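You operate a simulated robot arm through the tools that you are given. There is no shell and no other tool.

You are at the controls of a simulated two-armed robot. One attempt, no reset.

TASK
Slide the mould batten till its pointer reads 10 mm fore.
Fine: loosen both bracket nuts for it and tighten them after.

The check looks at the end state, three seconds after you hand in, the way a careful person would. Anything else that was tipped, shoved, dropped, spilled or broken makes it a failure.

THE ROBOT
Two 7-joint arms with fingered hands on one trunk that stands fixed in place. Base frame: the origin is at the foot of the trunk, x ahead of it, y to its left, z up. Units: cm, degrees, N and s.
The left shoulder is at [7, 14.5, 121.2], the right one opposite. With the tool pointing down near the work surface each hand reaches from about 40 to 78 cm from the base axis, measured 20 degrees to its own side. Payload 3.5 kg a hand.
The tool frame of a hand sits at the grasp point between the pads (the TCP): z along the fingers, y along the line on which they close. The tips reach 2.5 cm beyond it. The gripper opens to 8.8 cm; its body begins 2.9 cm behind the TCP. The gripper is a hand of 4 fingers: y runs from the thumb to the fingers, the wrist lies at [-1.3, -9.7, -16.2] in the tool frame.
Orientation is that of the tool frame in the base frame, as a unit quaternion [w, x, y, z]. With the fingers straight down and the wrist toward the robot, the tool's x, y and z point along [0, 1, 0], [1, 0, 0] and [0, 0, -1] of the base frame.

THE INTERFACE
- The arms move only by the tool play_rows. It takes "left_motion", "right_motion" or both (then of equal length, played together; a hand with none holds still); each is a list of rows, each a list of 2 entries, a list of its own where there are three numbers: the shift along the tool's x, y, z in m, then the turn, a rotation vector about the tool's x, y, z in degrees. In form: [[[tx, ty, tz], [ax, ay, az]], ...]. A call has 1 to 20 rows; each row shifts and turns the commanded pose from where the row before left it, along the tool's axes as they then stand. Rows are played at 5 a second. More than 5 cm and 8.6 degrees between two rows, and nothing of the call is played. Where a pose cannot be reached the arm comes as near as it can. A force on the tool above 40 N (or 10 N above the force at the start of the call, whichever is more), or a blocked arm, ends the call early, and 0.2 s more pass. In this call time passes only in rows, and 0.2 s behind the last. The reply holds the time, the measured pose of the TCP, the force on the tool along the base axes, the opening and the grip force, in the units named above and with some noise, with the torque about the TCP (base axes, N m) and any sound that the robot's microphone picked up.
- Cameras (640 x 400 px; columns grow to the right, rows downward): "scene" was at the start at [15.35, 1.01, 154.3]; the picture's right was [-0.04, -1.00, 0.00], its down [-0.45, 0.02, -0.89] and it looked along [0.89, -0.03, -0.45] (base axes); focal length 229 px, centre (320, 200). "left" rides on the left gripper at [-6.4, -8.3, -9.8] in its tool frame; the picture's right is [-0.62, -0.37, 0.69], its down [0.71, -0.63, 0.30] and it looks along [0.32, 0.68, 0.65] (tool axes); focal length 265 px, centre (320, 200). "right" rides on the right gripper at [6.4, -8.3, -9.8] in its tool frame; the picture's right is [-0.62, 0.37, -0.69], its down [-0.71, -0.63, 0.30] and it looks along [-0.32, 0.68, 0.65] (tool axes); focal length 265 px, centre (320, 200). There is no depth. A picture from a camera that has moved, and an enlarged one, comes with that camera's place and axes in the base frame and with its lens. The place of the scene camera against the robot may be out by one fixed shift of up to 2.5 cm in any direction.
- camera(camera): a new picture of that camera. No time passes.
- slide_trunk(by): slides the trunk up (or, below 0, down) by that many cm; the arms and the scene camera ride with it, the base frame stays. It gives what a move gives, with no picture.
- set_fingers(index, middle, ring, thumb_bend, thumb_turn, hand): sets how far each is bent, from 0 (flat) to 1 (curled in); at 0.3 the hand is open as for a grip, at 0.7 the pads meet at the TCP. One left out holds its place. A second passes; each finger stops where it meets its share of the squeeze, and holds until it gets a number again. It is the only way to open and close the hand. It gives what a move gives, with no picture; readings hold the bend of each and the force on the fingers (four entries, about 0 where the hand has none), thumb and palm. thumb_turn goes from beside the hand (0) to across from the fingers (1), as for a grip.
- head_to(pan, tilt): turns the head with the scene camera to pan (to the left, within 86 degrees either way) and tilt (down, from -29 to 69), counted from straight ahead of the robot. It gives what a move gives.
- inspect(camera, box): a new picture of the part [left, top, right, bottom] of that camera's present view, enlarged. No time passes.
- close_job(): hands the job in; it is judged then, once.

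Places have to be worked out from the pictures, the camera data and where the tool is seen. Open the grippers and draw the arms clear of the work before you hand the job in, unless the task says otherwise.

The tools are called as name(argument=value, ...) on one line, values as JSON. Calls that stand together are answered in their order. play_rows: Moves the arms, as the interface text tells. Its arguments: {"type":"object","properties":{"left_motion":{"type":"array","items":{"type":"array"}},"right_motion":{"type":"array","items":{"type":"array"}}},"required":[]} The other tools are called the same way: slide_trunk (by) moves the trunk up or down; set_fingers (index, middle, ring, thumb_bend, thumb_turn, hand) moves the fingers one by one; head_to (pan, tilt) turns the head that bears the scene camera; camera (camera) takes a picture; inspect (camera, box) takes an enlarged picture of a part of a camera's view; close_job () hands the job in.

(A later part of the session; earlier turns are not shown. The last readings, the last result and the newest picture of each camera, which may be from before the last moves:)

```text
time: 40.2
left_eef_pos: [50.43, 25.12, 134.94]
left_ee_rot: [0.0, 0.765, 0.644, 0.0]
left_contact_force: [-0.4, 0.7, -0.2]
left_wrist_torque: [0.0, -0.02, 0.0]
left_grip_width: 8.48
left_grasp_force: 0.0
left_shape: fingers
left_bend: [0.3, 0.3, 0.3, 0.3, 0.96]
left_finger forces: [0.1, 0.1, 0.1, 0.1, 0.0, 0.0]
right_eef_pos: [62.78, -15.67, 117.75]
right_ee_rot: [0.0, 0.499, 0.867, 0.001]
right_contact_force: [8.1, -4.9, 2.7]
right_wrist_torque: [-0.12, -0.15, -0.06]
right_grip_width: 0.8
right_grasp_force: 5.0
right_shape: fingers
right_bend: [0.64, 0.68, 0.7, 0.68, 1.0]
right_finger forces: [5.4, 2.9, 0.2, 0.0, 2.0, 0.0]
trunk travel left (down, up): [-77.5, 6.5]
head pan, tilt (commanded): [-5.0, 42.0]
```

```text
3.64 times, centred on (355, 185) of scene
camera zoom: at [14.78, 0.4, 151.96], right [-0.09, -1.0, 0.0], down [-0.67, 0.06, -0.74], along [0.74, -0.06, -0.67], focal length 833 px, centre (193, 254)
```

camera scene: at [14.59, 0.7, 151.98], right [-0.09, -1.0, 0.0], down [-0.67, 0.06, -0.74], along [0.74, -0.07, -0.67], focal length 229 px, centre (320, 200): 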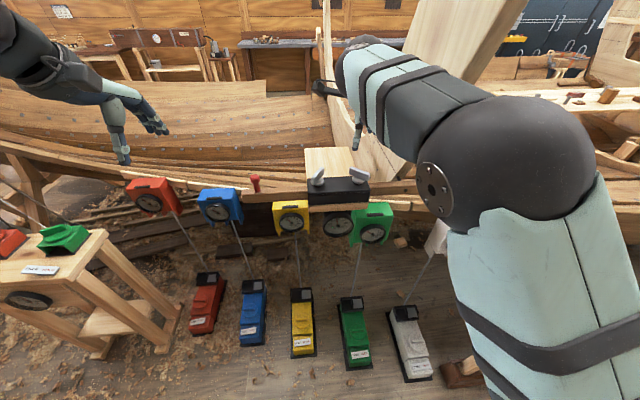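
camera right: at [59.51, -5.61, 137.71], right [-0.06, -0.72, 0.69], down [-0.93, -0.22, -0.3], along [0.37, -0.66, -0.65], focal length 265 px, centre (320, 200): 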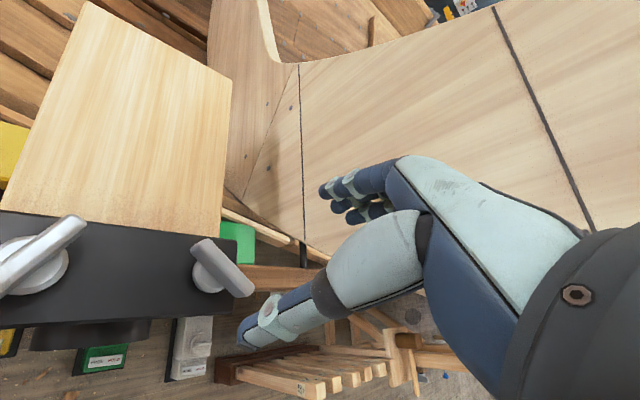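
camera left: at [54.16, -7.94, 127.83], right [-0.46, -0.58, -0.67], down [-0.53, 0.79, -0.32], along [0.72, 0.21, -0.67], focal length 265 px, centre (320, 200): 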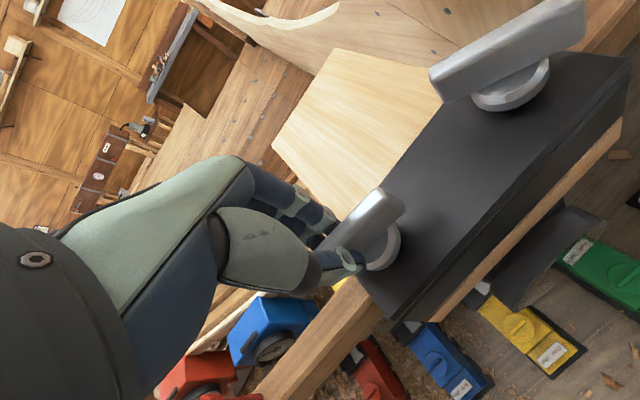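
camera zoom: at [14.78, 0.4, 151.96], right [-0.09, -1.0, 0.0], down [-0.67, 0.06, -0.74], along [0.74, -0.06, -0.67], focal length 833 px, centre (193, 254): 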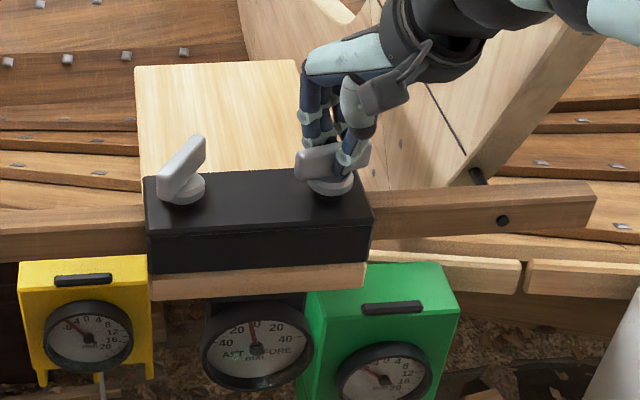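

The right bar has passed parallel. Turning another 40° to match the left nut.

play_rows(right_motion=[[[0, 0, 0], [0, 0, -5]], [[0, 0, 0], [0, 0, -5]], [[0, 0, 0], [0, 0, -5]], [[0, 0, 0], [0, 0, -5]], [[0, 0, 0], [0, 0, -5]], [[0, 0, 0], [0, 0, -5]], [[0, 0, 0], [0, 0, -5]], [[0, 0, 0], [0, 0, -5]]])

set_fingers(hand="right", index=0.3, middle=0.3, ring=0.3, thumb_bend=0.3)

inspect(camera="scene", box=[290, 130, 420, 240])

```text
time: 42.2
left_eef_pos: [47.16, 26.45, 136.23]
left_ee_rot: [0.012, 0.765, 0.644, 0.008]
left_contact_force: [0.3, 0.1, -0.5]
left_wrist_torque: [0.05, -0.02, 0.02]
left_grip_width: 8.49
left_grasp_force: 0.0
left_shape: fingers
left_bend: [0.3, 0.3, 0.3, 0.3, 0.96]
left_finger forces: [0.0, 0.1, 0.0, 0.1, 0.1, 0.1]
right_eef_pos: [59.2, -13.56, 119.09]
right_ee_rot: [0.005, 0.161, 0.987, -0.005]
right_contact_force: [0.3, 0.5, -0.2]
right_wrist_torque: [0.02, 0.02, 0.05]
right_grip_width: 0.0
right_grasp_force: 0.1
right_shape: fingers
right_bend: [0.7, 0.69, 0.7, 0.7, 1.0]
right_finger forces: [0.1, 0.5, 0.1, 0.0, 0.0, 0.0]
trunk travel left (down, up): [-77.5, 6.5]
head pan, tilt (commanded): [-5.0, 42.0]
stopped in row 8 (right hand): the arm was blocked; the commanded pose is now the measured one
```

```text
time: 43.4
left_eef_pos: [47.09, 26.38, 136.28]
left_ee_rot: [0.011, 0.764, 0.645, 0.009]
left_contact_force: [0.0, -0.1, 0.4]
left_wrist_torque: [0.03, -0.04, 0.01]
left_grip_width: 8.48
left_grasp_force: 0.1
left_shape: fingers
left_bend: [0.3, 0.3, 0.3, 0.3, 0.96]
left_finger forces: [0.0, 0.1, 0.1, 0.0, 0.0, 0.0]
right_eef_pos: [59.24, -13.62, 119.04]
right_ee_rot: [0.005, 0.16, 0.987, -0.004]
right_contact_force: [-0.6, -0.3, 0.0]
right_wrist_torque: [-0.01, 0.04, -0.01]
right_grip_width: 8.47
right_grasp_force: 0.1
right_shape: fingers
right_bend: [0.3, 0.3, 0.3, 0.3, 0.96]
right_finger forces: [0.0, 0.0, 0.0, 0.1, 0.0, 0.0]
trunk travel left (down, up): [-77.5, 6.5]
head pan, tilt (commanded): [-5.0, 42.0]
stopped (right hand): the arm was blocked; the commanded pose is now the measured one
```

```text
3.64 times, centred on (355, 185) of scene
camera zoom: at [10.61, 1.65, 152.34], right [-0.09, -1.0, 0.01], down [-0.65, 0.05, -0.76], along [0.76, -0.07, -0.65], focal length 833 px, centre (193, 254)
```

zoom: 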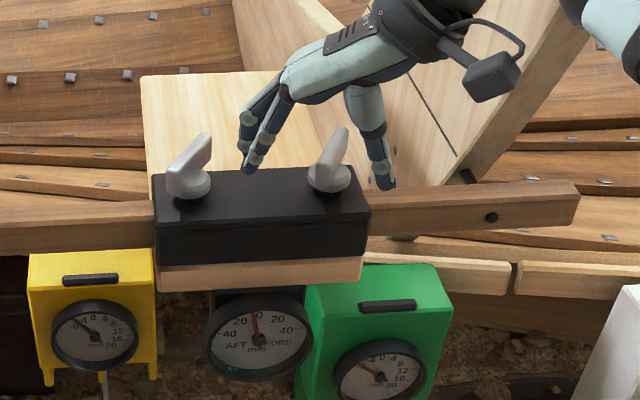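

Something blocked the right arm: trunk, both hands and head camera all shifted ~4 cm back. I need to see what the right arm is touching before moving anything.

camera(camera="scene")

camera(camera="right")

camera(camera="left")

```text
taken
camera scene: at [10.61, 1.65, 152.34], right [-0.09, -1.0, 0.01], down [-0.65, 0.05, -0.76], along [0.76, -0.07, -0.65], focal length 229 px, centre (320, 200)
```

scene: 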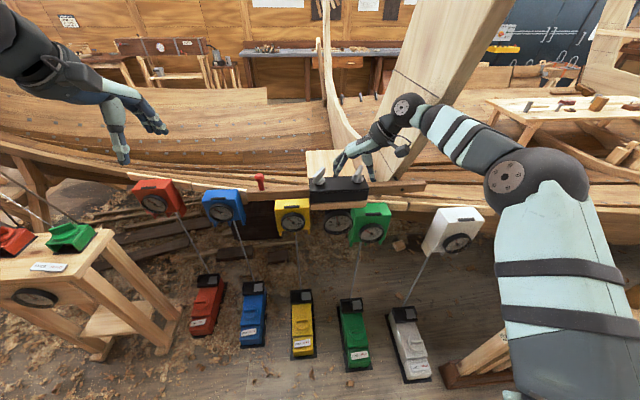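

```text
taken
camera right: at [50.33, -19.29, 128.86], right [0.7, 0.16, 0.7], down [0.48, -0.83, -0.29], along [0.53, 0.54, -0.66], focal length 265 px, centre (320, 200)
```

right: 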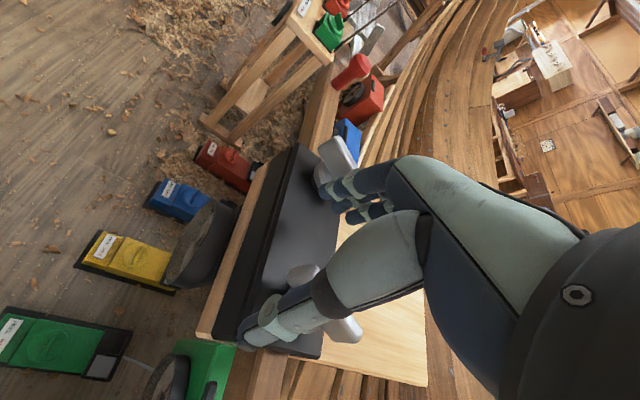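

```text
taken
camera left: at [37.45, 21.36, 145.82], right [-0.45, -0.55, -0.7], down [-0.49, 0.81, -0.32], along [0.75, 0.2, -0.63], focal length 265 px, centre (320, 200)
```

left: 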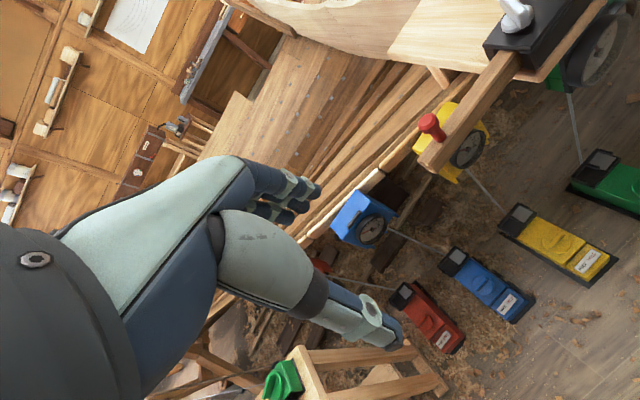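

The right elbow seems close to the hull's sheer rail on the right. Zooming there to confirm.

inspect(camera="scene", box=[380, 80, 640, 280])

inspect(camera="scene", box=[280, 130, 460, 260])

```text
2.00 times, centred on (510, 180) of scene
camera zoom: at [10.61, 1.65, 152.34], right [-0.09, -1.0, 0.01], down [-0.65, 0.05, -0.76], along [0.76, -0.07, -0.65], focal length 458 px, centre (-60, 240)
```

zoom: 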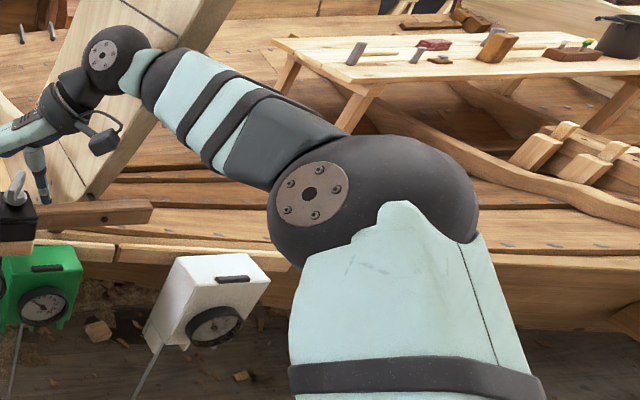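

```text
3.08 times, centred on (370, 195) of scene
camera zoom: at [10.61, 1.65, 152.34], right [-0.09, -1.0, 0.01], down [-0.65, 0.05, -0.76], along [0.76, -0.07, -0.65], focal length 705 px, centre (166, 215)
```

zoom: 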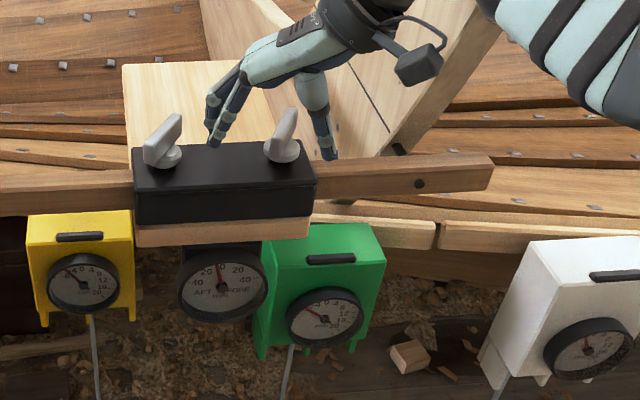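

Triangulating the mould plank's near edge puts it around [62, -27, 138] — the right wrist swung into it at this yaw, pushing the trunk back. I'll back the right hand off toward the robot (-x) in small steps to relieve it.

play_rows(right_motion=[[[0.0095, -0.0033, 0], [0, 0, 0]], [[0.0142, -0.0049, 0], [0, 0, 0]], [[0.0142, -0.0049, 0], [0, 0, 0]]])

camera(camera="scene")

```text
time: 44.2
left_eef_pos: [50.64, 25.12, 135.0]
left_ee_rot: [-0.001, 0.765, 0.645, -0.001]
left_contact_force: [-0.1, 0.6, -1.0]
left_wrist_torque: [-0.04, -0.03, 0.01]
left_grip_width: 8.46
left_grasp_force: 0.1
left_shape: fingers
left_bend: [0.3, 0.3, 0.3, 0.3, 0.96]
left_finger forces: [0.1, 0.0, 0.1, 0.0, 0.0, 0.1]
right_eef_pos: [58.23, -15.06, 117.07]
right_ee_rot: [-0.009, 0.168, 0.986, -0.003]
right_contact_force: [-0.1, -0.9, 0.4]
right_wrist_torque: [0.02, 0.02, 0.01]
right_grip_width: 8.51
right_grasp_force: 0.0
right_shape: fingers
right_bend: [0.3, 0.3, 0.3, 0.3, 0.96]
right_finger forces: [0.0, 0.1, 0.1, 0.0, 0.0, 0.1]
trunk travel left (down, up): [-77.5, 6.5]
head pan, tilt (commanded): [-5.0, 42.0]
```

```text
taken
camera scene: at [14.97, 0.59, 151.97], right [-0.09, -1.0, 0.0], down [-0.67, 0.06, -0.74], along [0.74, -0.06, -0.67], focal length 229 px, centre (320, 200)
```

scene: 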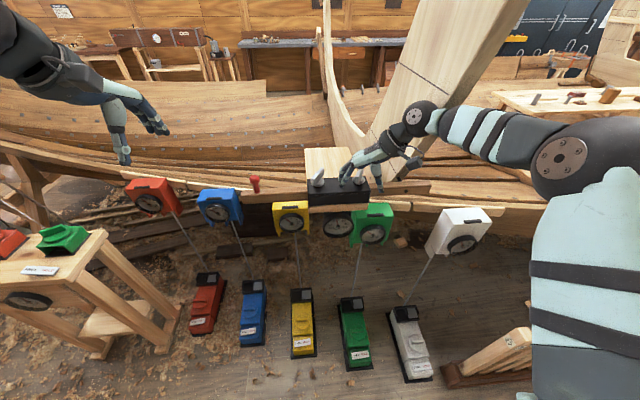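

The trunk is upright again (camera back at its original place) and the plank looks unmoved. I'll back off a little more, lift, and rotate the yaw back to neutral while moving clear.

play_rows(right_motion=[[[0.0142, -0.0049, -0.003], [0, 0, 0]], [[0.0189, -0.0065, -0.006], [0, 0, 0]], [[0.0189, -0.0065, -0.01], [0, 0, 0]], [[0.0095, -0.0033, -0.015], [0, 0, 0]], [[0, 0, -0.02], [0, 0, 0]], [[0, 0, -0.02], [0, 0, 0]], [[0, 0, -0.02], [0, 0, 0]]])

inspect(camera="scene", box=[290, 130, 420, 240])

camera(camera="right")

```text
time: 45.8
left_eef_pos: [50.64, 25.19, 135.01]
left_ee_rot: [0.0, 0.764, 0.645, 0.0]
left_contact_force: [-0.1, 0.5, -0.1]
left_wrist_torque: [0.0, -0.01, 0.0]
left_grip_width: 8.48
left_grasp_force: 0.0
left_shape: fingers
left_bend: [0.3, 0.3, 0.3, 0.3, 0.96]
left_finger forces: [0.0, 0.1, 0.0, 0.1, 0.0, 0.0]
right_eef_pos: [51.9, -14.78, 126.8]
right_ee_rot: [-0.009, 0.164, 0.986, -0.004]
right_contact_force: [0.0, 0.1, 1.1]
right_wrist_torque: [-0.01, 0.02, -0.02]
right_grip_width: 8.5
right_grasp_force: 0.1
right_shape: fingers
right_bend: [0.3, 0.3, 0.3, 0.3, 0.96]
right_finger forces: [0.1, 0.0, 0.0, 0.2, 0.0, 0.1]
trunk travel left (down, up): [-77.5, 6.5]
head pan, tilt (commanded): [-5.0, 42.0]
```

```text
3.64 times, centred on (355, 185) of scene
camera zoom: at [14.48, 0.61, 151.99], right [-0.09, -1.0, 0.0], down [-0.67, 0.06, -0.74], along [0.74, -0.06, -0.67], focal length 833 px, centre (193, 254)
```

zoom: 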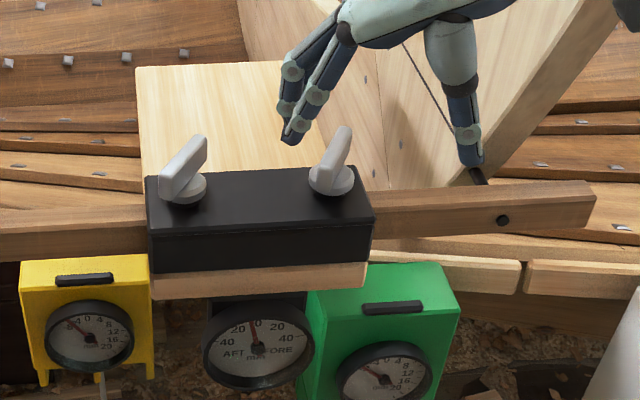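

```text
taken
camera right: at [43.19, -20.59, 136.84], right [0.72, 0.15, 0.68], down [0.47, -0.83, -0.31], along [0.52, 0.54, -0.66], focal length 265 px, centre (320, 200)
```

right: 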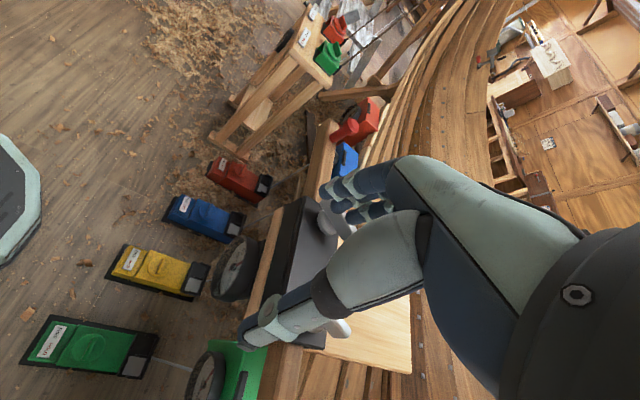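

Both bars now stand at about -50°. I'll take the right hand back to its parked place on the right (yaw to neutral), then look at the red knob with the left camera.

play_rows(right_motion=[[[0, 0, -0.01], [0, 0, 7]], [[0, 0, -0.01], [0, 0, 7]], [[0, 0, -0.01], [0, 0, 7]], [[0, 0, -0.01], [0, 0, 7]], [[0, 0, -0.01], [0, 0, 7]], [[0, 0, -0.01], [0, 0, 7]], [[0, 0, -0.01], [0, 0, 7]], [[0, 0, -0.01], [0, 0, 7]], [[0, 0, -0.01], [0, 0, 7]], [[0, 0, -0.01], [0, 0, 7]], [[-0.02, -0.01, -0.01], [0, 0, 0]], [[-0.025, -0.01, -0.01], [0, 0, 0]], [[-0.025, -0.01, -0.01], [0, 0, 0]], [[-0.025, -0.01, -0.01], [0, 0, 0]], [[-0.02, -0.01, -0.01], [0, 0, 0]]])

camera(camera="left")

camera(camera="scene")

camera(camera="right")

```text
time: 49.0
left_eef_pos: [50.47, 25.13, 135.02]
left_ee_rot: [-0.001, 0.764, 0.645, 0.0]
left_contact_force: [0.7, 0.1, -1.1]
left_wrist_torque: [0.0, 0.0, 0.0]
left_grip_width: 8.49
left_grasp_force: 0.0
left_shape: fingers
left_bend: [0.3, 0.3, 0.3, 0.3, 0.96]
left_finger forces: [0.0, 0.1, 0.1, 0.0, 0.1, 0.0]
right_eef_pos: [47.5, -26.53, 142.01]
right_ee_rot: [-0.007, 0.701, 0.713, -0.007]
right_contact_force: [0.4, -0.6, 0.9]
right_wrist_torque: [0.01, 0.0, 0.02]
right_grip_width: 8.47
right_grasp_force: 0.0
right_shape: fingers
right_bend: [0.3, 0.3, 0.3, 0.3, 0.96]
right_finger forces: [0.0, 0.0, 0.0, 0.1, 0.0, 0.0]
trunk travel left (down, up): [-77.5, 6.5]
head pan, tilt (commanded): [-5.0, 42.0]
```

```text
taken
camera left: at [41.1, 20.19, 144.88], right [-0.47, -0.55, -0.69], down [-0.5, 0.81, -0.3], along [0.73, 0.21, -0.65], focal length 265 px, centre (320, 200)
```

left: 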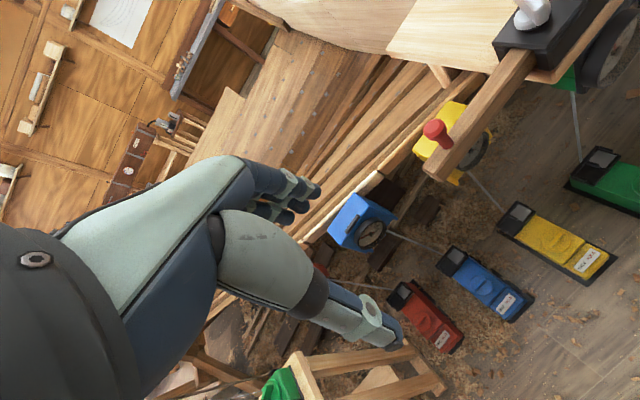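

```text
taken
camera scene: at [14.46, 0.45, 151.99], right [-0.09, -1.0, 0.0], down [-0.67, 0.06, -0.74], along [0.74, -0.06, -0.67], focal length 229 px, centre (320, 200)
```

scene: 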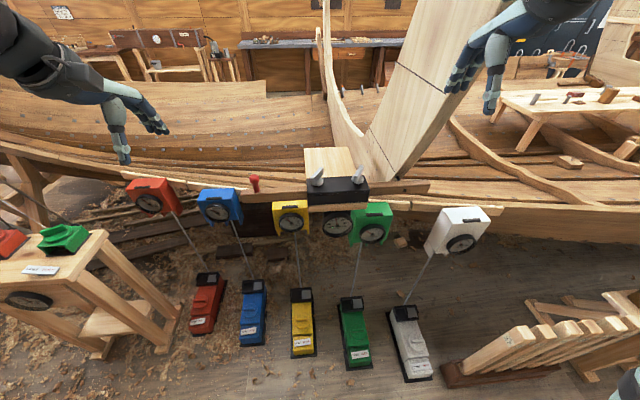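

```text
taken
camera right: at [39.1, -20.21, 151.94], right [0.39, -0.61, 0.69], down [-0.62, -0.73, -0.29], along [0.68, -0.31, -0.67], focal length 265 px, centre (320, 200)
```

right: 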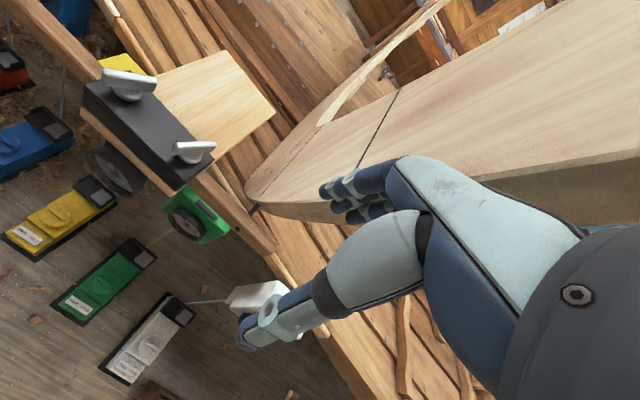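

Everything else looks as at the start. Zooming on the red knob and the batten end from the left camera.

inspect(camera="left", box=[380, 80, 520, 200])

inspect(camera="scene", box=[190, 160, 310, 260])

inspect(camera="scene", box=[323, 212, 355, 232])

```text
3.33 times, centred on (450, 140) of left
camera zoom: at [41.1, 20.19, 144.88], right [-0.47, -0.55, -0.69], down [-0.5, 0.81, -0.3], along [0.73, 0.21, -0.65], focal length 885 px, centre (-113, 400)
```

zoom: 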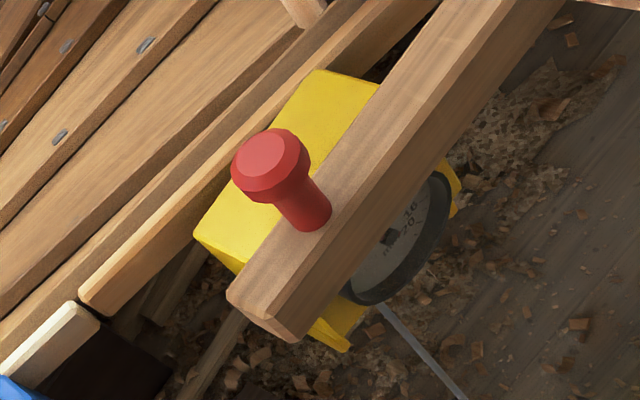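

```text
4.00 times, centred on (250, 210) of scene
camera zoom: at [14.46, 0.45, 151.99], right [-0.09, -1.0, 0.0], down [-0.67, 0.06, -0.74], along [0.74, -0.06, -0.67], focal length 916 px, centre (600, 160)
```

zoom: 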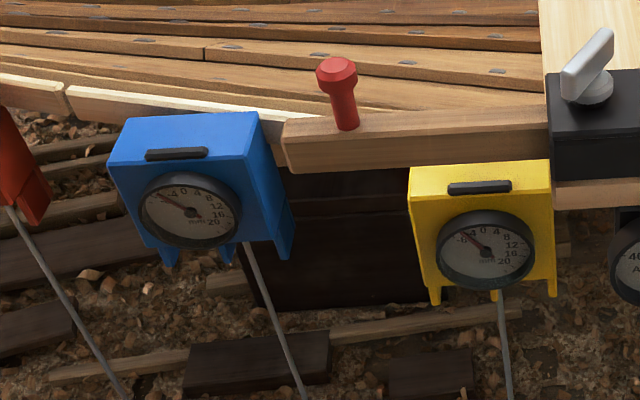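

```text
16.00 times, centred on (339, 222) of scene
camera zoom: at [14.46, 0.45, 151.99], right [-0.09, -1.0, 0.0], down [-0.67, 0.06, -0.74], along [0.74, -0.06, -0.67], focal length 3666 px, centre (16, -152)
```

zoom: 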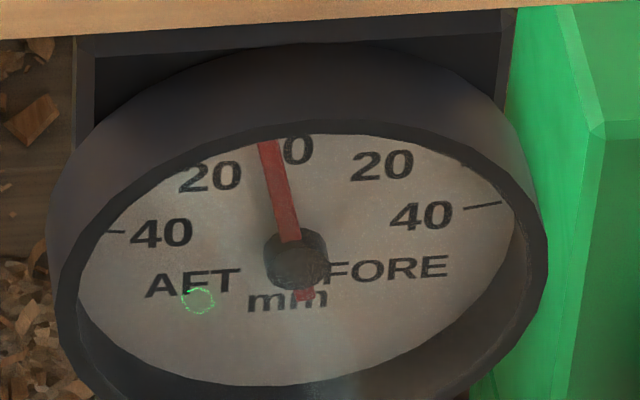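

Knob head is at about [62.7, 12.3, 116.5] with its foot on the batten top (z≈112). I'll bring the left hand above it and yaw so the hand closes along y, which locks the knob along the sliding direction.

play_rows(left_motion=[[[-0.0176, 0.0236, 0.0117], [0, 0, 0]], [[-0.0176, 0.0236, 0.0117], [0, 0, 0]], [[-0.0176, 0.0236, 0.0117], [0, 0, 0]], [[-0.0176, 0.0236, 0.0117], [0, 0, 0]], [[-0.0176, 0.0236, 0.0117], [0, 0, 0]], [[-0.0176, 0.0236, 0.0117], [0, 0, 0]]])

play_rows(left_motion=[[[0, 0, 0], [0, 0, 7]], [[0, 0, 0], [0, 0, 7]], [[0, 0, 0], [0, 0, 7]], [[0, 0, 0], [0, 0, 7]], [[0, 0, 0], [0, 0, 7]], [[0, 0, 0], [0, 0, 7]], [[0, 0, 0], [0, 0, 7]], [[0, 0, 0], [0, 0, 7]], [[0, 0, 0], [0, 0, 7]]])

camera(camera="left")

camera(camera="scene")

```text
time: 50.4
left_eef_pos: [62.69, 12.52, 127.79]
left_ee_rot: [-0.002, 0.764, 0.645, 0.0]
left_contact_force: [1.5, 0.2, 0.3]
left_wrist_torque: [-0.02, 0.0, 0.01]
left_grip_width: 8.45
left_grasp_force: 0.0
left_shape: fingers
left_bend: [0.3, 0.3, 0.3, 0.3, 0.96]
left_finger forces: [0.1, 0.0, 0.0, 0.0, 0.1, 0.0]
right_eef_pos: [47.71, -26.48, 141.86]
right_ee_rot: [-0.007, 0.701, 0.713, -0.008]
right_contact_force: [1.4, -0.4, -0.4]
right_wrist_torque: [-0.01, 0.0, 0.0]
right_grip_width: 8.47
right_grasp_force: 0.0
right_shape: fingers
right_bend: [0.3, 0.3, 0.3, 0.3, 0.96]
right_finger forces: [0.0, 0.0, 0.0, 0.0, 0.0, 0.0]
trunk travel left (down, up): [-77.5, 6.5]
head pan, tilt (commanded): [-5.0, 42.0]
```

```text
time: 52.4
left_eef_pos: [62.74, 12.56, 127.85]
left_ee_rot: [-0.001, 0.989, 0.149, 0.001]
left_contact_force: [0.3, 0.1, -0.2]
left_wrist_torque: [0.0, -0.02, 0.05]
left_grip_width: 8.48
left_grasp_force: 0.1
left_shape: fingers
left_bend: [0.3, 0.3, 0.3, 0.3, 0.96]
left_finger forces: [0.0, 0.1, 0.1, 0.1, 0.0, 0.1]
right_eef_pos: [47.64, -26.27, 141.8]
right_ee_rot: [-0.007, 0.701, 0.713, -0.009]
right_contact_force: [-0.1, -0.6, 0.4]
right_wrist_torque: [-0.01, 0.04, 0.0]
right_grip_width: 8.47
right_grasp_force: 0.1
right_shape: fingers
right_bend: [0.3, 0.3, 0.3, 0.3, 0.96]
right_finger forces: [0.0, 0.0, 0.0, 0.1, 0.0, 0.0]
trunk travel left (down, up): [-77.5, 6.5]
head pan, tilt (commanded): [-5.0, 42.0]
```

```text
taken
camera left: at [54.11, 18.58, 137.69], right [-0.7, 0.17, -0.69], down [0.5, 0.81, -0.3], along [0.51, -0.56, -0.66], focal length 265 px, centre (320, 200)
```

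left: 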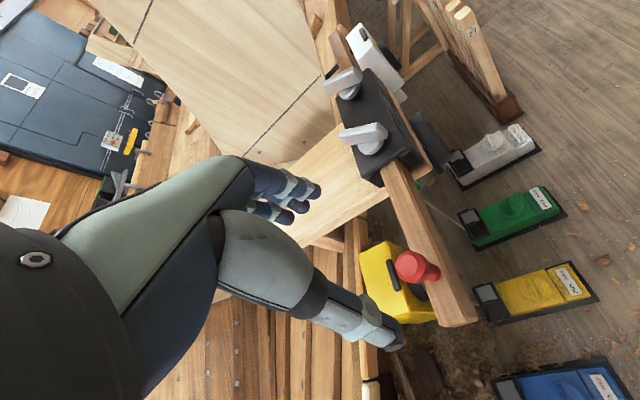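

```text
taken
camera scene: at [14.68, 0.56, 151.97], right [-0.09, -1.0, 0.0], down [-0.67, 0.06, -0.74], along [0.74, -0.06, -0.67], focal length 229 px, centre (320, 200)
```

scene: 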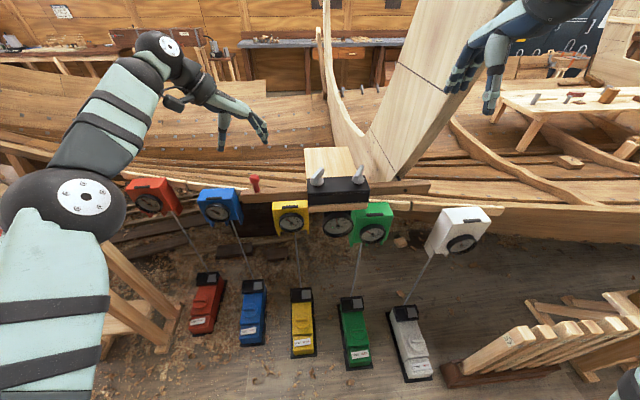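

The knob shows exactly where predicted. Descending straight over it to TCP z≈116 with the hand open.

play_rows(left_motion=[[[0, 0.0012, 0.018], [0, 0, 0]], [[0, 0.0012, 0.018], [0, 0, 0]], [[0, 0, 0.018], [0, 0, 0]], [[0, 0, 0.018], [0, 0, 0]], [[0, 0, 0.016], [0, 0, 0]], [[0, 0, 0.014], [0, 0, 0]], [[0, 0, 0.01], [0, 0, 0]], [[0, 0, 0.006], [0, 0, 0]]])

camera(camera="left")

inspect(camera="scene", box=[180, 110, 340, 230])

```text
time: 54.2
left_eef_pos: [62.64, 12.42, 116.11]
left_ee_rot: [0.0, 0.989, 0.15, 0.0]
left_contact_force: [-0.5, 0.2, -0.1]
left_wrist_torque: [0.0, -0.01, 0.0]
left_grip_width: 8.49
left_grasp_force: 0.0
left_shape: fingers
left_bend: [0.3, 0.3, 0.3, 0.3, 0.96]
left_finger forces: [0.0, 0.0, 0.0, 0.0, 0.1, 0.0]
right_eef_pos: [47.62, -26.33, 142.0]
right_ee_rot: [-0.007, 0.701, 0.713, -0.007]
right_contact_force: [0.3, -0.2, -0.1]
right_wrist_torque: [0.0, -0.04, 0.01]
right_grip_width: 8.48
right_grasp_force: 0.1
right_shape: fingers
right_bend: [0.3, 0.3, 0.3, 0.3, 0.96]
right_finger forces: [0.1, 0.0, 0.1, 0.0, 0.0, 0.0]
trunk travel left (down, up): [-77.5, 6.5]
head pan, tilt (commanded): [-5.0, 42.0]
```

```text
taken
camera left: at [54.09, 18.4, 125.99], right [-0.7, 0.17, -0.69], down [0.49, 0.81, -0.3], along [0.51, -0.56, -0.65], focal length 265 px, centre (320, 200)
```

left: 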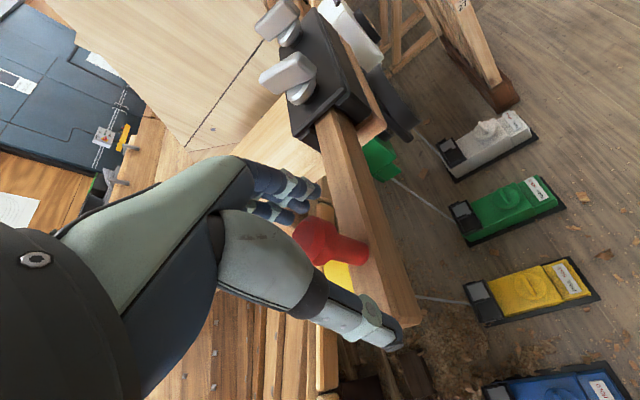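

```text
3.33 times, centred on (260, 170) of scene
camera zoom: at [14.55, 0.61, 151.98], right [-0.09, -1.0, 0.0], down [-0.67, 0.06, -0.74], along [0.74, -0.06, -0.67], focal length 764 px, centre (520, 300)
```

zoom: 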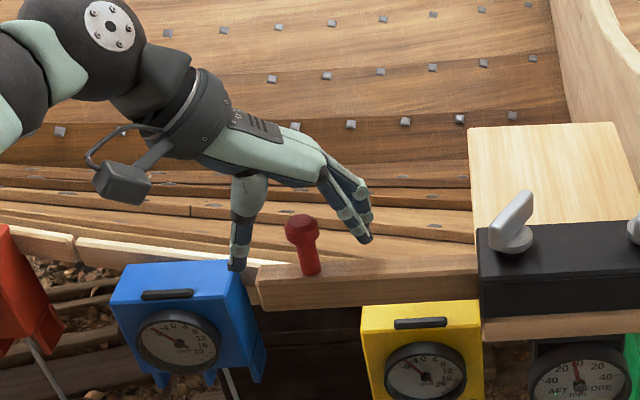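

The knob sits between thumb and fingers. Closing the left hand on it.

set_fingers(hand="left", index=0.7, middle=0.7, ring=0.7, thumb_bend=0.7, thumb_turn=0.98)

inspect(camera="scene", box=[180, 110, 380, 250])

inspect(camera="scene", box=[323, 212, 355, 232])

inspect(camera="left", box=[220, 140, 440, 360])

```text
time: 55.2
left_eef_pos: [62.76, 12.3, 116.13]
left_ee_rot: [-0.001, 0.989, 0.151, 0.0]
left_contact_force: [0.3, -3.1, -1.8]
left_wrist_torque: [-0.04, -0.04, 0.0]
left_grip_width: 0.88
left_grasp_force: 4.8
left_shape: fingers
left_bend: [0.65, 0.67, 0.7, 0.66, 1.0]
left_finger forces: [4.1, 3.0, 0.0, 0.0, 3.5, 0.0]
right_eef_pos: [47.65, -26.43, 141.8]
right_ee_rot: [-0.006, 0.701, 0.713, -0.007]
right_contact_force: [-0.7, 0.4, -0.1]
right_wrist_torque: [-0.01, 0.02, -0.02]
right_grip_width: 8.47
right_grasp_force: 0.0
right_shape: fingers
right_bend: [0.3, 0.3, 0.3, 0.3, 0.96]
right_finger forces: [0.1, 0.0, 0.0, 0.0, 0.1, 0.0]
trunk travel left (down, up): [-77.5, 6.5]
head pan, tilt (commanded): [-5.0, 42.0]
```

```text
2.86 times, centred on (280, 180) of scene
camera zoom: at [14.59, 0.5, 151.97], right [-0.09, -1.0, 0.0], down [-0.67, 0.06, -0.74], along [0.74, -0.06, -0.67], focal length 655 px, centre (434, 257)
```

zoom: 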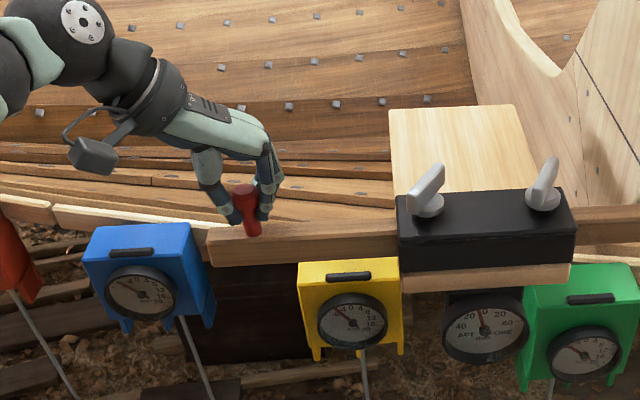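

```text
16.00 times, centred on (339, 222) of scene
camera zoom: at [14.59, 0.5, 151.97], right [-0.09, -1.0, 0.0], down [-0.67, 0.06, -0.74], along [0.74, -0.06, -0.67], focal length 3666 px, centre (16, -152)
```

zoom: 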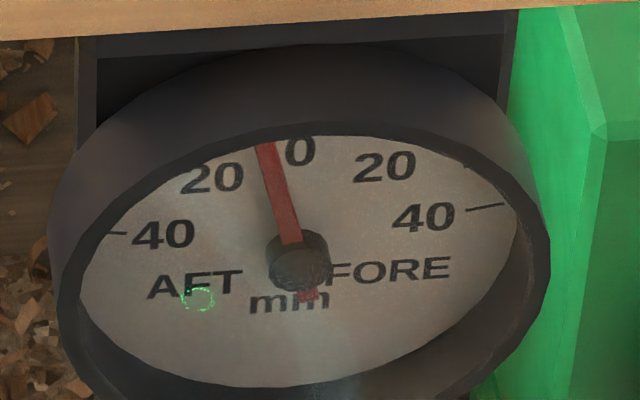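

```text
1.82 times, centred on (330, 250) of left
camera zoom: at [54.12, 18.28, 126.01], right [-0.7, 0.17, -0.69], down [0.49, 0.81, -0.3], along [0.51, -0.56, -0.65], focal length 483 px, centre (302, 109)
```

zoom: 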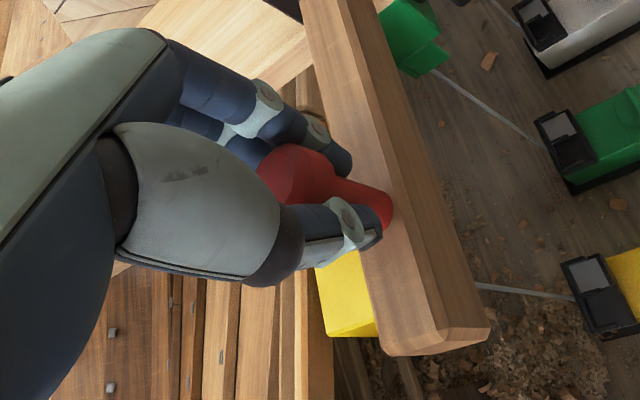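

The pointer moved about 1 mm aft as the hand closed, so the batten is free. I'll move it 5 mm to the right (-y) and re-read the dial.

play_rows(left_motion=[[[-0.0007, 0.0024, 0], [0, 0, 0]], [[-0.0007, 0.0024, 0], [0, 0, 0]]])

inspect(camera="scene", box=[323, 212, 355, 232])

```text
time: 55.8
left_eef_pos: [62.67, 12.11, 116.2]
left_ee_rot: [0.001, 0.988, 0.152, -0.001]
left_contact_force: [1.3, 3.3, -0.8]
left_wrist_torque: [0.06, -0.02, 0.0]
left_grip_width: 0.88
left_grasp_force: 4.9
left_shape: fingers
left_bend: [0.66, 0.68, 0.7, 0.65, 1.0]
left_finger forces: [2.1, 2.5, 0.0, 0.0, 5.9, 0.1]
right_eef_pos: [47.63, -26.06, 141.96]
right_ee_rot: [-0.006, 0.7, 0.714, -0.008]
right_contact_force: [-0.2, 0.1, -0.4]
right_wrist_torque: [0.01, 0.01, 0.03]
right_grip_width: 8.47
right_grasp_force: 0.0
right_shape: fingers
right_bend: [0.3, 0.3, 0.3, 0.3, 0.96]
right_finger forces: [0.0, 0.0, 0.1, 0.1, 0.0, 0.0]
trunk travel left (down, up): [-77.5, 6.5]
head pan, tilt (commanded): [-5.0, 42.0]
```

```text
16.00 times, centred on (339, 222) of scene
camera zoom: at [14.6, 0.75, 151.98], right [-0.09, -1.0, 0.0], down [-0.67, 0.06, -0.74], along [0.74, -0.06, -0.67], focal length 3666 px, centre (16, -152)
```

zoom: 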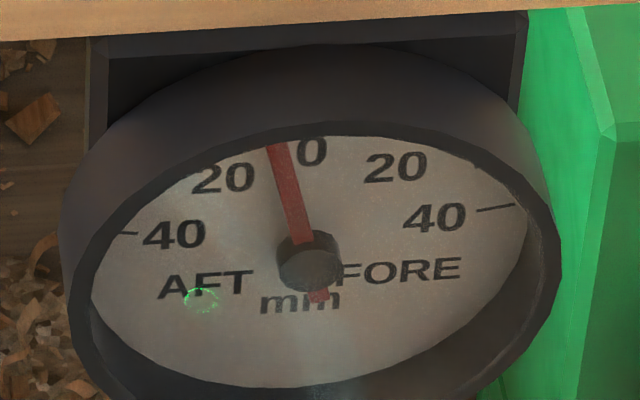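

Force reversed to +3.3 N but the pointer hasn't moved yet (compliance being taken up). Moving a further 5 mm.

play_rows(left_motion=[[[-0.0007, 0.0024, 0], [0, 0, 0]], [[-0.0007, 0.0024, 0], [0, 0, 0]]])

inspect(camera="scene", box=[323, 212, 355, 232])

```text
time: 56.4
left_eef_pos: [62.77, 11.38, 116.01]
left_ee_rot: [0.0, 0.989, 0.151, 0.0]
left_contact_force: [1.2, 2.6, -1.5]
left_wrist_torque: [0.02, 0.0, 0.02]
left_grip_width: 0.91
left_grasp_force: 4.9
left_shape: fingers
left_bend: [0.66, 0.68, 0.7, 0.65, 1.0]
left_finger forces: [2.2, 2.4, 0.1, 0.0, 6.0, 0.1]
right_eef_pos: [47.62, -26.23, 141.93]
right_ee_rot: [-0.006, 0.701, 0.713, -0.008]
right_contact_force: [-0.9, 0.3, 0.1]
right_wrist_torque: [0.01, 0.02, -0.03]
right_grip_width: 8.46
right_grasp_force: 0.0
right_shape: fingers
right_bend: [0.3, 0.3, 0.3, 0.3, 0.96]
right_finger forces: [0.0, 0.0, 0.0, 0.1, 0.0, 0.1]
trunk travel left (down, up): [-77.5, 6.5]
head pan, tilt (commanded): [-5.0, 42.0]
```

```text
16.00 times, centred on (339, 222) of scene
camera zoom: at [14.57, 0.71, 151.98], right [-0.09, -1.0, 0.0], down [-0.67, 0.06, -0.74], along [0.74, -0.07, -0.67], focal length 3666 px, centre (16, -152)
```

zoom: 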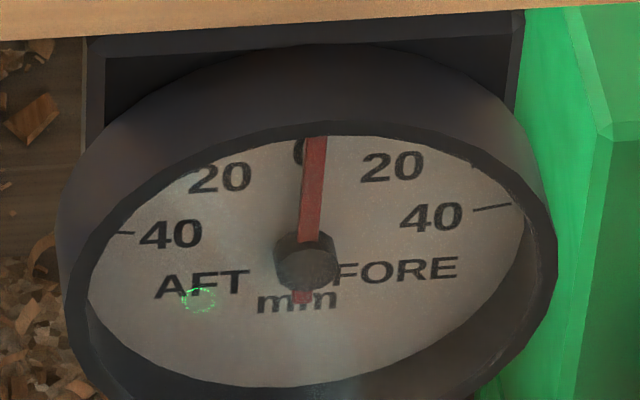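

The batten moves fore with -y: the pointer is now at about 0. I need about 9.7 mm more; I'll move 8 mm and re-read.

play_rows(left_motion=[[[-0.0006, 0.0019, 0], [0, 0, 0]], [[-0.0006, 0.0019, 0], [0, 0, 0]], [[-0.0006, 0.0019, 0], [0, 0, 0]], [[-0.0006, 0.0019, 0], [0, 0, 0]]])

inspect(camera="scene", box=[323, 212, 355, 232])

```text
time: 57.4
left_eef_pos: [62.83, 10.49, 116.3]
left_ee_rot: [-0.001, 0.989, 0.15, 0.001]
left_contact_force: [0.2, 3.1, -1.2]
left_wrist_torque: [0.04, -0.03, -0.02]
left_grip_width: 0.91
left_grasp_force: 5.0
left_shape: fingers
left_bend: [0.66, 0.68, 0.7, 0.65, 1.0]
left_finger forces: [2.3, 2.4, 0.0, 0.1, 5.9, 0.0]
right_eef_pos: [47.6, -26.22, 141.96]
right_ee_rot: [-0.007, 0.7, 0.714, -0.008]
right_contact_force: [0.1, 0.2, -1.0]
right_wrist_torque: [-0.01, -0.01, 0.0]
right_grip_width: 8.45
right_grasp_force: 0.1
right_shape: fingers
right_bend: [0.3, 0.3, 0.3, 0.3, 0.96]
right_finger forces: [0.0, 0.0, 0.0, 0.0, 0.1, 0.0]
trunk travel left (down, up): [-77.5, 6.5]
head pan, tilt (commanded): [-5.0, 42.0]
```

```text
16.00 times, centred on (339, 222) of scene
camera zoom: at [14.57, 0.71, 151.98], right [-0.09, -1.0, 0.0], down [-0.67, 0.06, -0.74], along [0.74, -0.07, -0.67], focal length 3666 px, centre (16, -152)
```

zoom: 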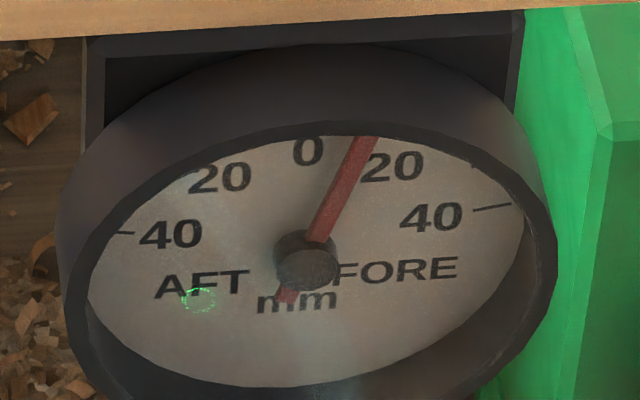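

The pointer reads about 8 mm fore. Moving 2 mm more.

play_rows(left_motion=[[[-0.0003, 0.001, 0], [0, 0, 0]], [[-0.0003, 0.001, 0], [0, 0, 0]]])

inspect(camera="scene", box=[323, 212, 355, 232])

inspect(camera="scene", box=[329, 214, 349, 226])

```text
time: 58.0
left_eef_pos: [62.78, 10.47, 116.09]
left_ee_rot: [0.0, 0.989, 0.15, -0.001]
left_contact_force: [-0.2, 2.7, -2.8]
left_wrist_torque: [0.02, -0.03, -0.01]
left_grip_width: 0.89
left_grasp_force: 4.6
left_shape: fingers
left_bend: [0.66, 0.68, 0.7, 0.65, 1.0]
left_finger forces: [2.2, 2.1, 0.1, 0.0, 6.1, 0.0]
right_eef_pos: [47.56, -26.31, 141.97]
right_ee_rot: [-0.005, 0.701, 0.713, -0.009]
right_contact_force: [-0.5, 0.6, 0.4]
right_wrist_torque: [0.0, -0.02, -0.03]
right_grip_width: 8.47
right_grasp_force: 0.1
right_shape: fingers
right_bend: [0.3, 0.3, 0.3, 0.3, 0.96]
right_finger forces: [0.0, 0.0, 0.0, 0.0, 0.0, 0.1]
trunk travel left (down, up): [-77.5, 6.5]
head pan, tilt (commanded): [-5.0, 42.0]
```

```text
16.00 times, centred on (339, 222) of scene
camera zoom: at [14.59, 0.71, 151.97], right [-0.09, -1.0, 0.0], down [-0.67, 0.06, -0.74], along [0.74, -0.07, -0.67], focal length 3666 px, centre (16, -152)
```

zoom: 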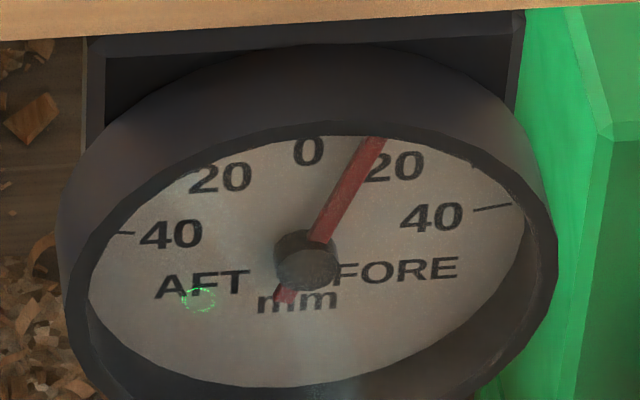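

```text
16.00 times, centred on (339, 220) of scene
camera zoom: at [14.59, 0.71, 151.97], right [-0.09, -1.0, 0.0], down [-0.67, 0.06, -0.74], along [0.74, -0.07, -0.67], focal length 3666 px, centre (16, -120)
```

zoom: 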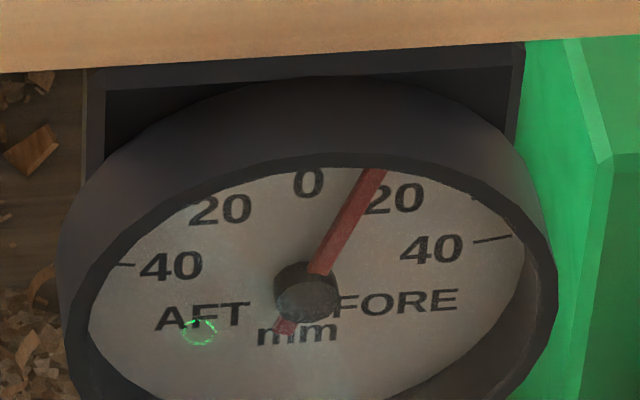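

My estimates of the pointer range from 8.8 to 9.7 mm, so I want a more face-on view before clamping. While the left hand holds the knob still, I'll bring the right wrist camera down in front of the dial (well clear of the gauges).

play_rows(right_motion=[[[0.018, 0, 0.03], [0, 0, 0]], [[0.018, 0, 0.03], [0, 0, 0]], [[0.018, 0, 0.03], [0, 0, 0]], [[0.018, 0, 0.03], [0, 0, 0]], [[0.018, 0, 0.03], [0, 0, 0]], [[0.018, 0, 0.03], [0, 0, 0]], [[0.018, 0, 0.03], [0, 0, 0]], [[0.018, 0, 0.03], [0, 0, 0]], [[0, 0, 0], [-8, 0, 0]], [[0, 0, 0], [-8, 0, 0]], [[0, 0, 0], [-8, 0, 0]], [[0, 0, 0], [-8, 0, 0]], [[0, 0, 0], [-8, 0, 0]]])

camera(camera="right")

camera(camera="scene")

```text
time: 60.8
left_eef_pos: [62.79, 10.41, 116.22]
left_ee_rot: [0.001, 0.989, 0.15, 0.0]
left_contact_force: [-0.9, -0.7, -2.5]
left_wrist_torque: [-0.01, 0.0, 0.02]
left_grip_width: 0.93
left_grasp_force: 5.1
left_shape: fingers
left_bend: [0.66, 0.68, 0.7, 0.65, 1.0]
left_finger forces: [3.5, 2.4, 0.0, 0.2, 4.6, 0.0]
right_eef_pos: [51.42, -14.35, 117.6]
right_ee_rot: [0.228, 0.664, 0.668, 0.246]
right_contact_force: [-0.6, 0.0, 1.2]
right_wrist_torque: [-0.01, 0.0, 0.02]
right_grip_width: 8.49
right_grasp_force: 0.0
right_shape: fingers
right_bend: [0.3, 0.3, 0.3, 0.3, 0.96]
right_finger forces: [0.0, 0.0, 0.1, 0.0, 0.0, 0.0]
right hand out of reach, approached as far as the arm can: row 3, 4, 5, 6, 9, 10
trunk travel left (down, up): [-77.5, 6.5]
head pan, tilt (commanded): [-5.0, 42.0]
```

```text
taken
camera right: at [38.57, -8.13, 120.07], right [-0.14, -0.64, 0.76], down [-0.29, -0.7, -0.65], along [0.95, -0.31, -0.08], focal length 265 px, centre (320, 200)
```

right: 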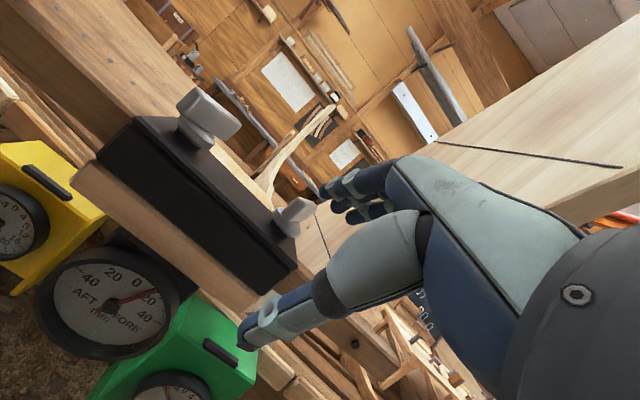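

```text
taken
camera scene: at [14.6, 0.63, 151.98], right [-0.09, -1.0, 0.0], down [-0.67, 0.06, -0.74], along [0.74, -0.06, -0.67], focal length 229 px, centre (320, 200)
```

scene: 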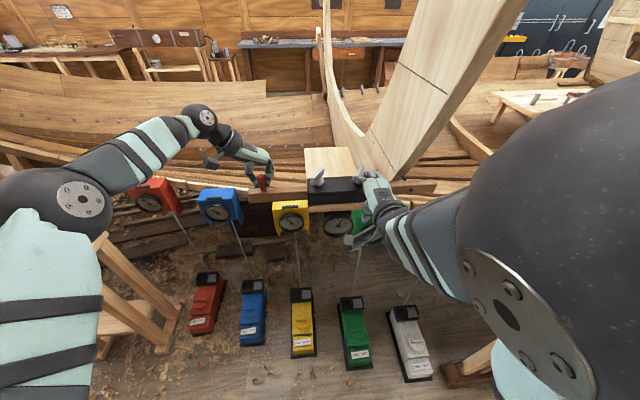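

The right camera already has a good view of the dial from here. Zooming on it.

inspect(camera="right", box=[30, 240, 190, 365])

inspect(camera="right", box=[60, 255, 180, 335])

inspect(camera="scene", box=[323, 212, 355, 232])

```text
3.20 times, centred on (110, 302) of right
camera zoom: at [38.57, -8.13, 120.07], right [-0.14, -0.64, 0.76], down [-0.29, -0.7, -0.65], along [0.95, -0.31, -0.08], focal length 849 px, centre (992, -128)
```

zoom: 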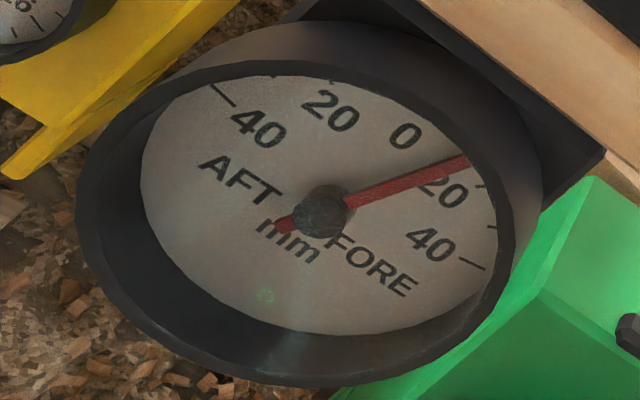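

```text
5.00 times, centred on (120, 295) of right
camera zoom: at [38.57, -8.13, 120.07], right [-0.14, -0.64, 0.76], down [-0.29, -0.7, -0.65], along [0.95, -0.31, -0.08], focal length 1327 px, centre (1320, -275)
```

zoom: 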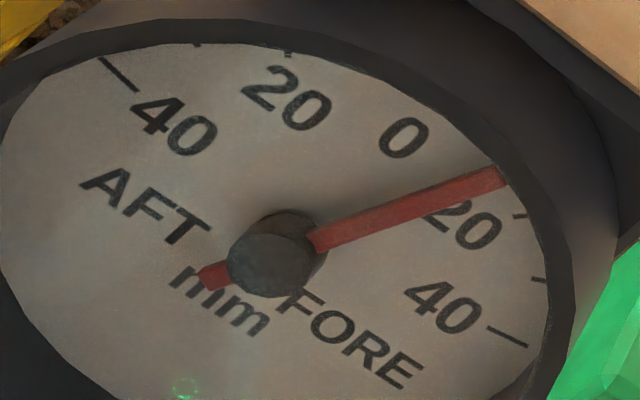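

```text
16.00 times, centred on (339, 222) of scene
camera zoom: at [14.6, 0.63, 151.98], right [-0.09, -1.0, 0.0], down [-0.67, 0.06, -0.74], along [0.74, -0.06, -0.67], focal length 3666 px, centre (16, -152)
```

zoom: 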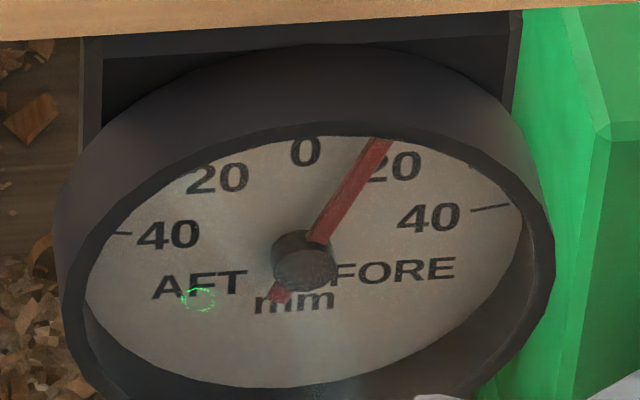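

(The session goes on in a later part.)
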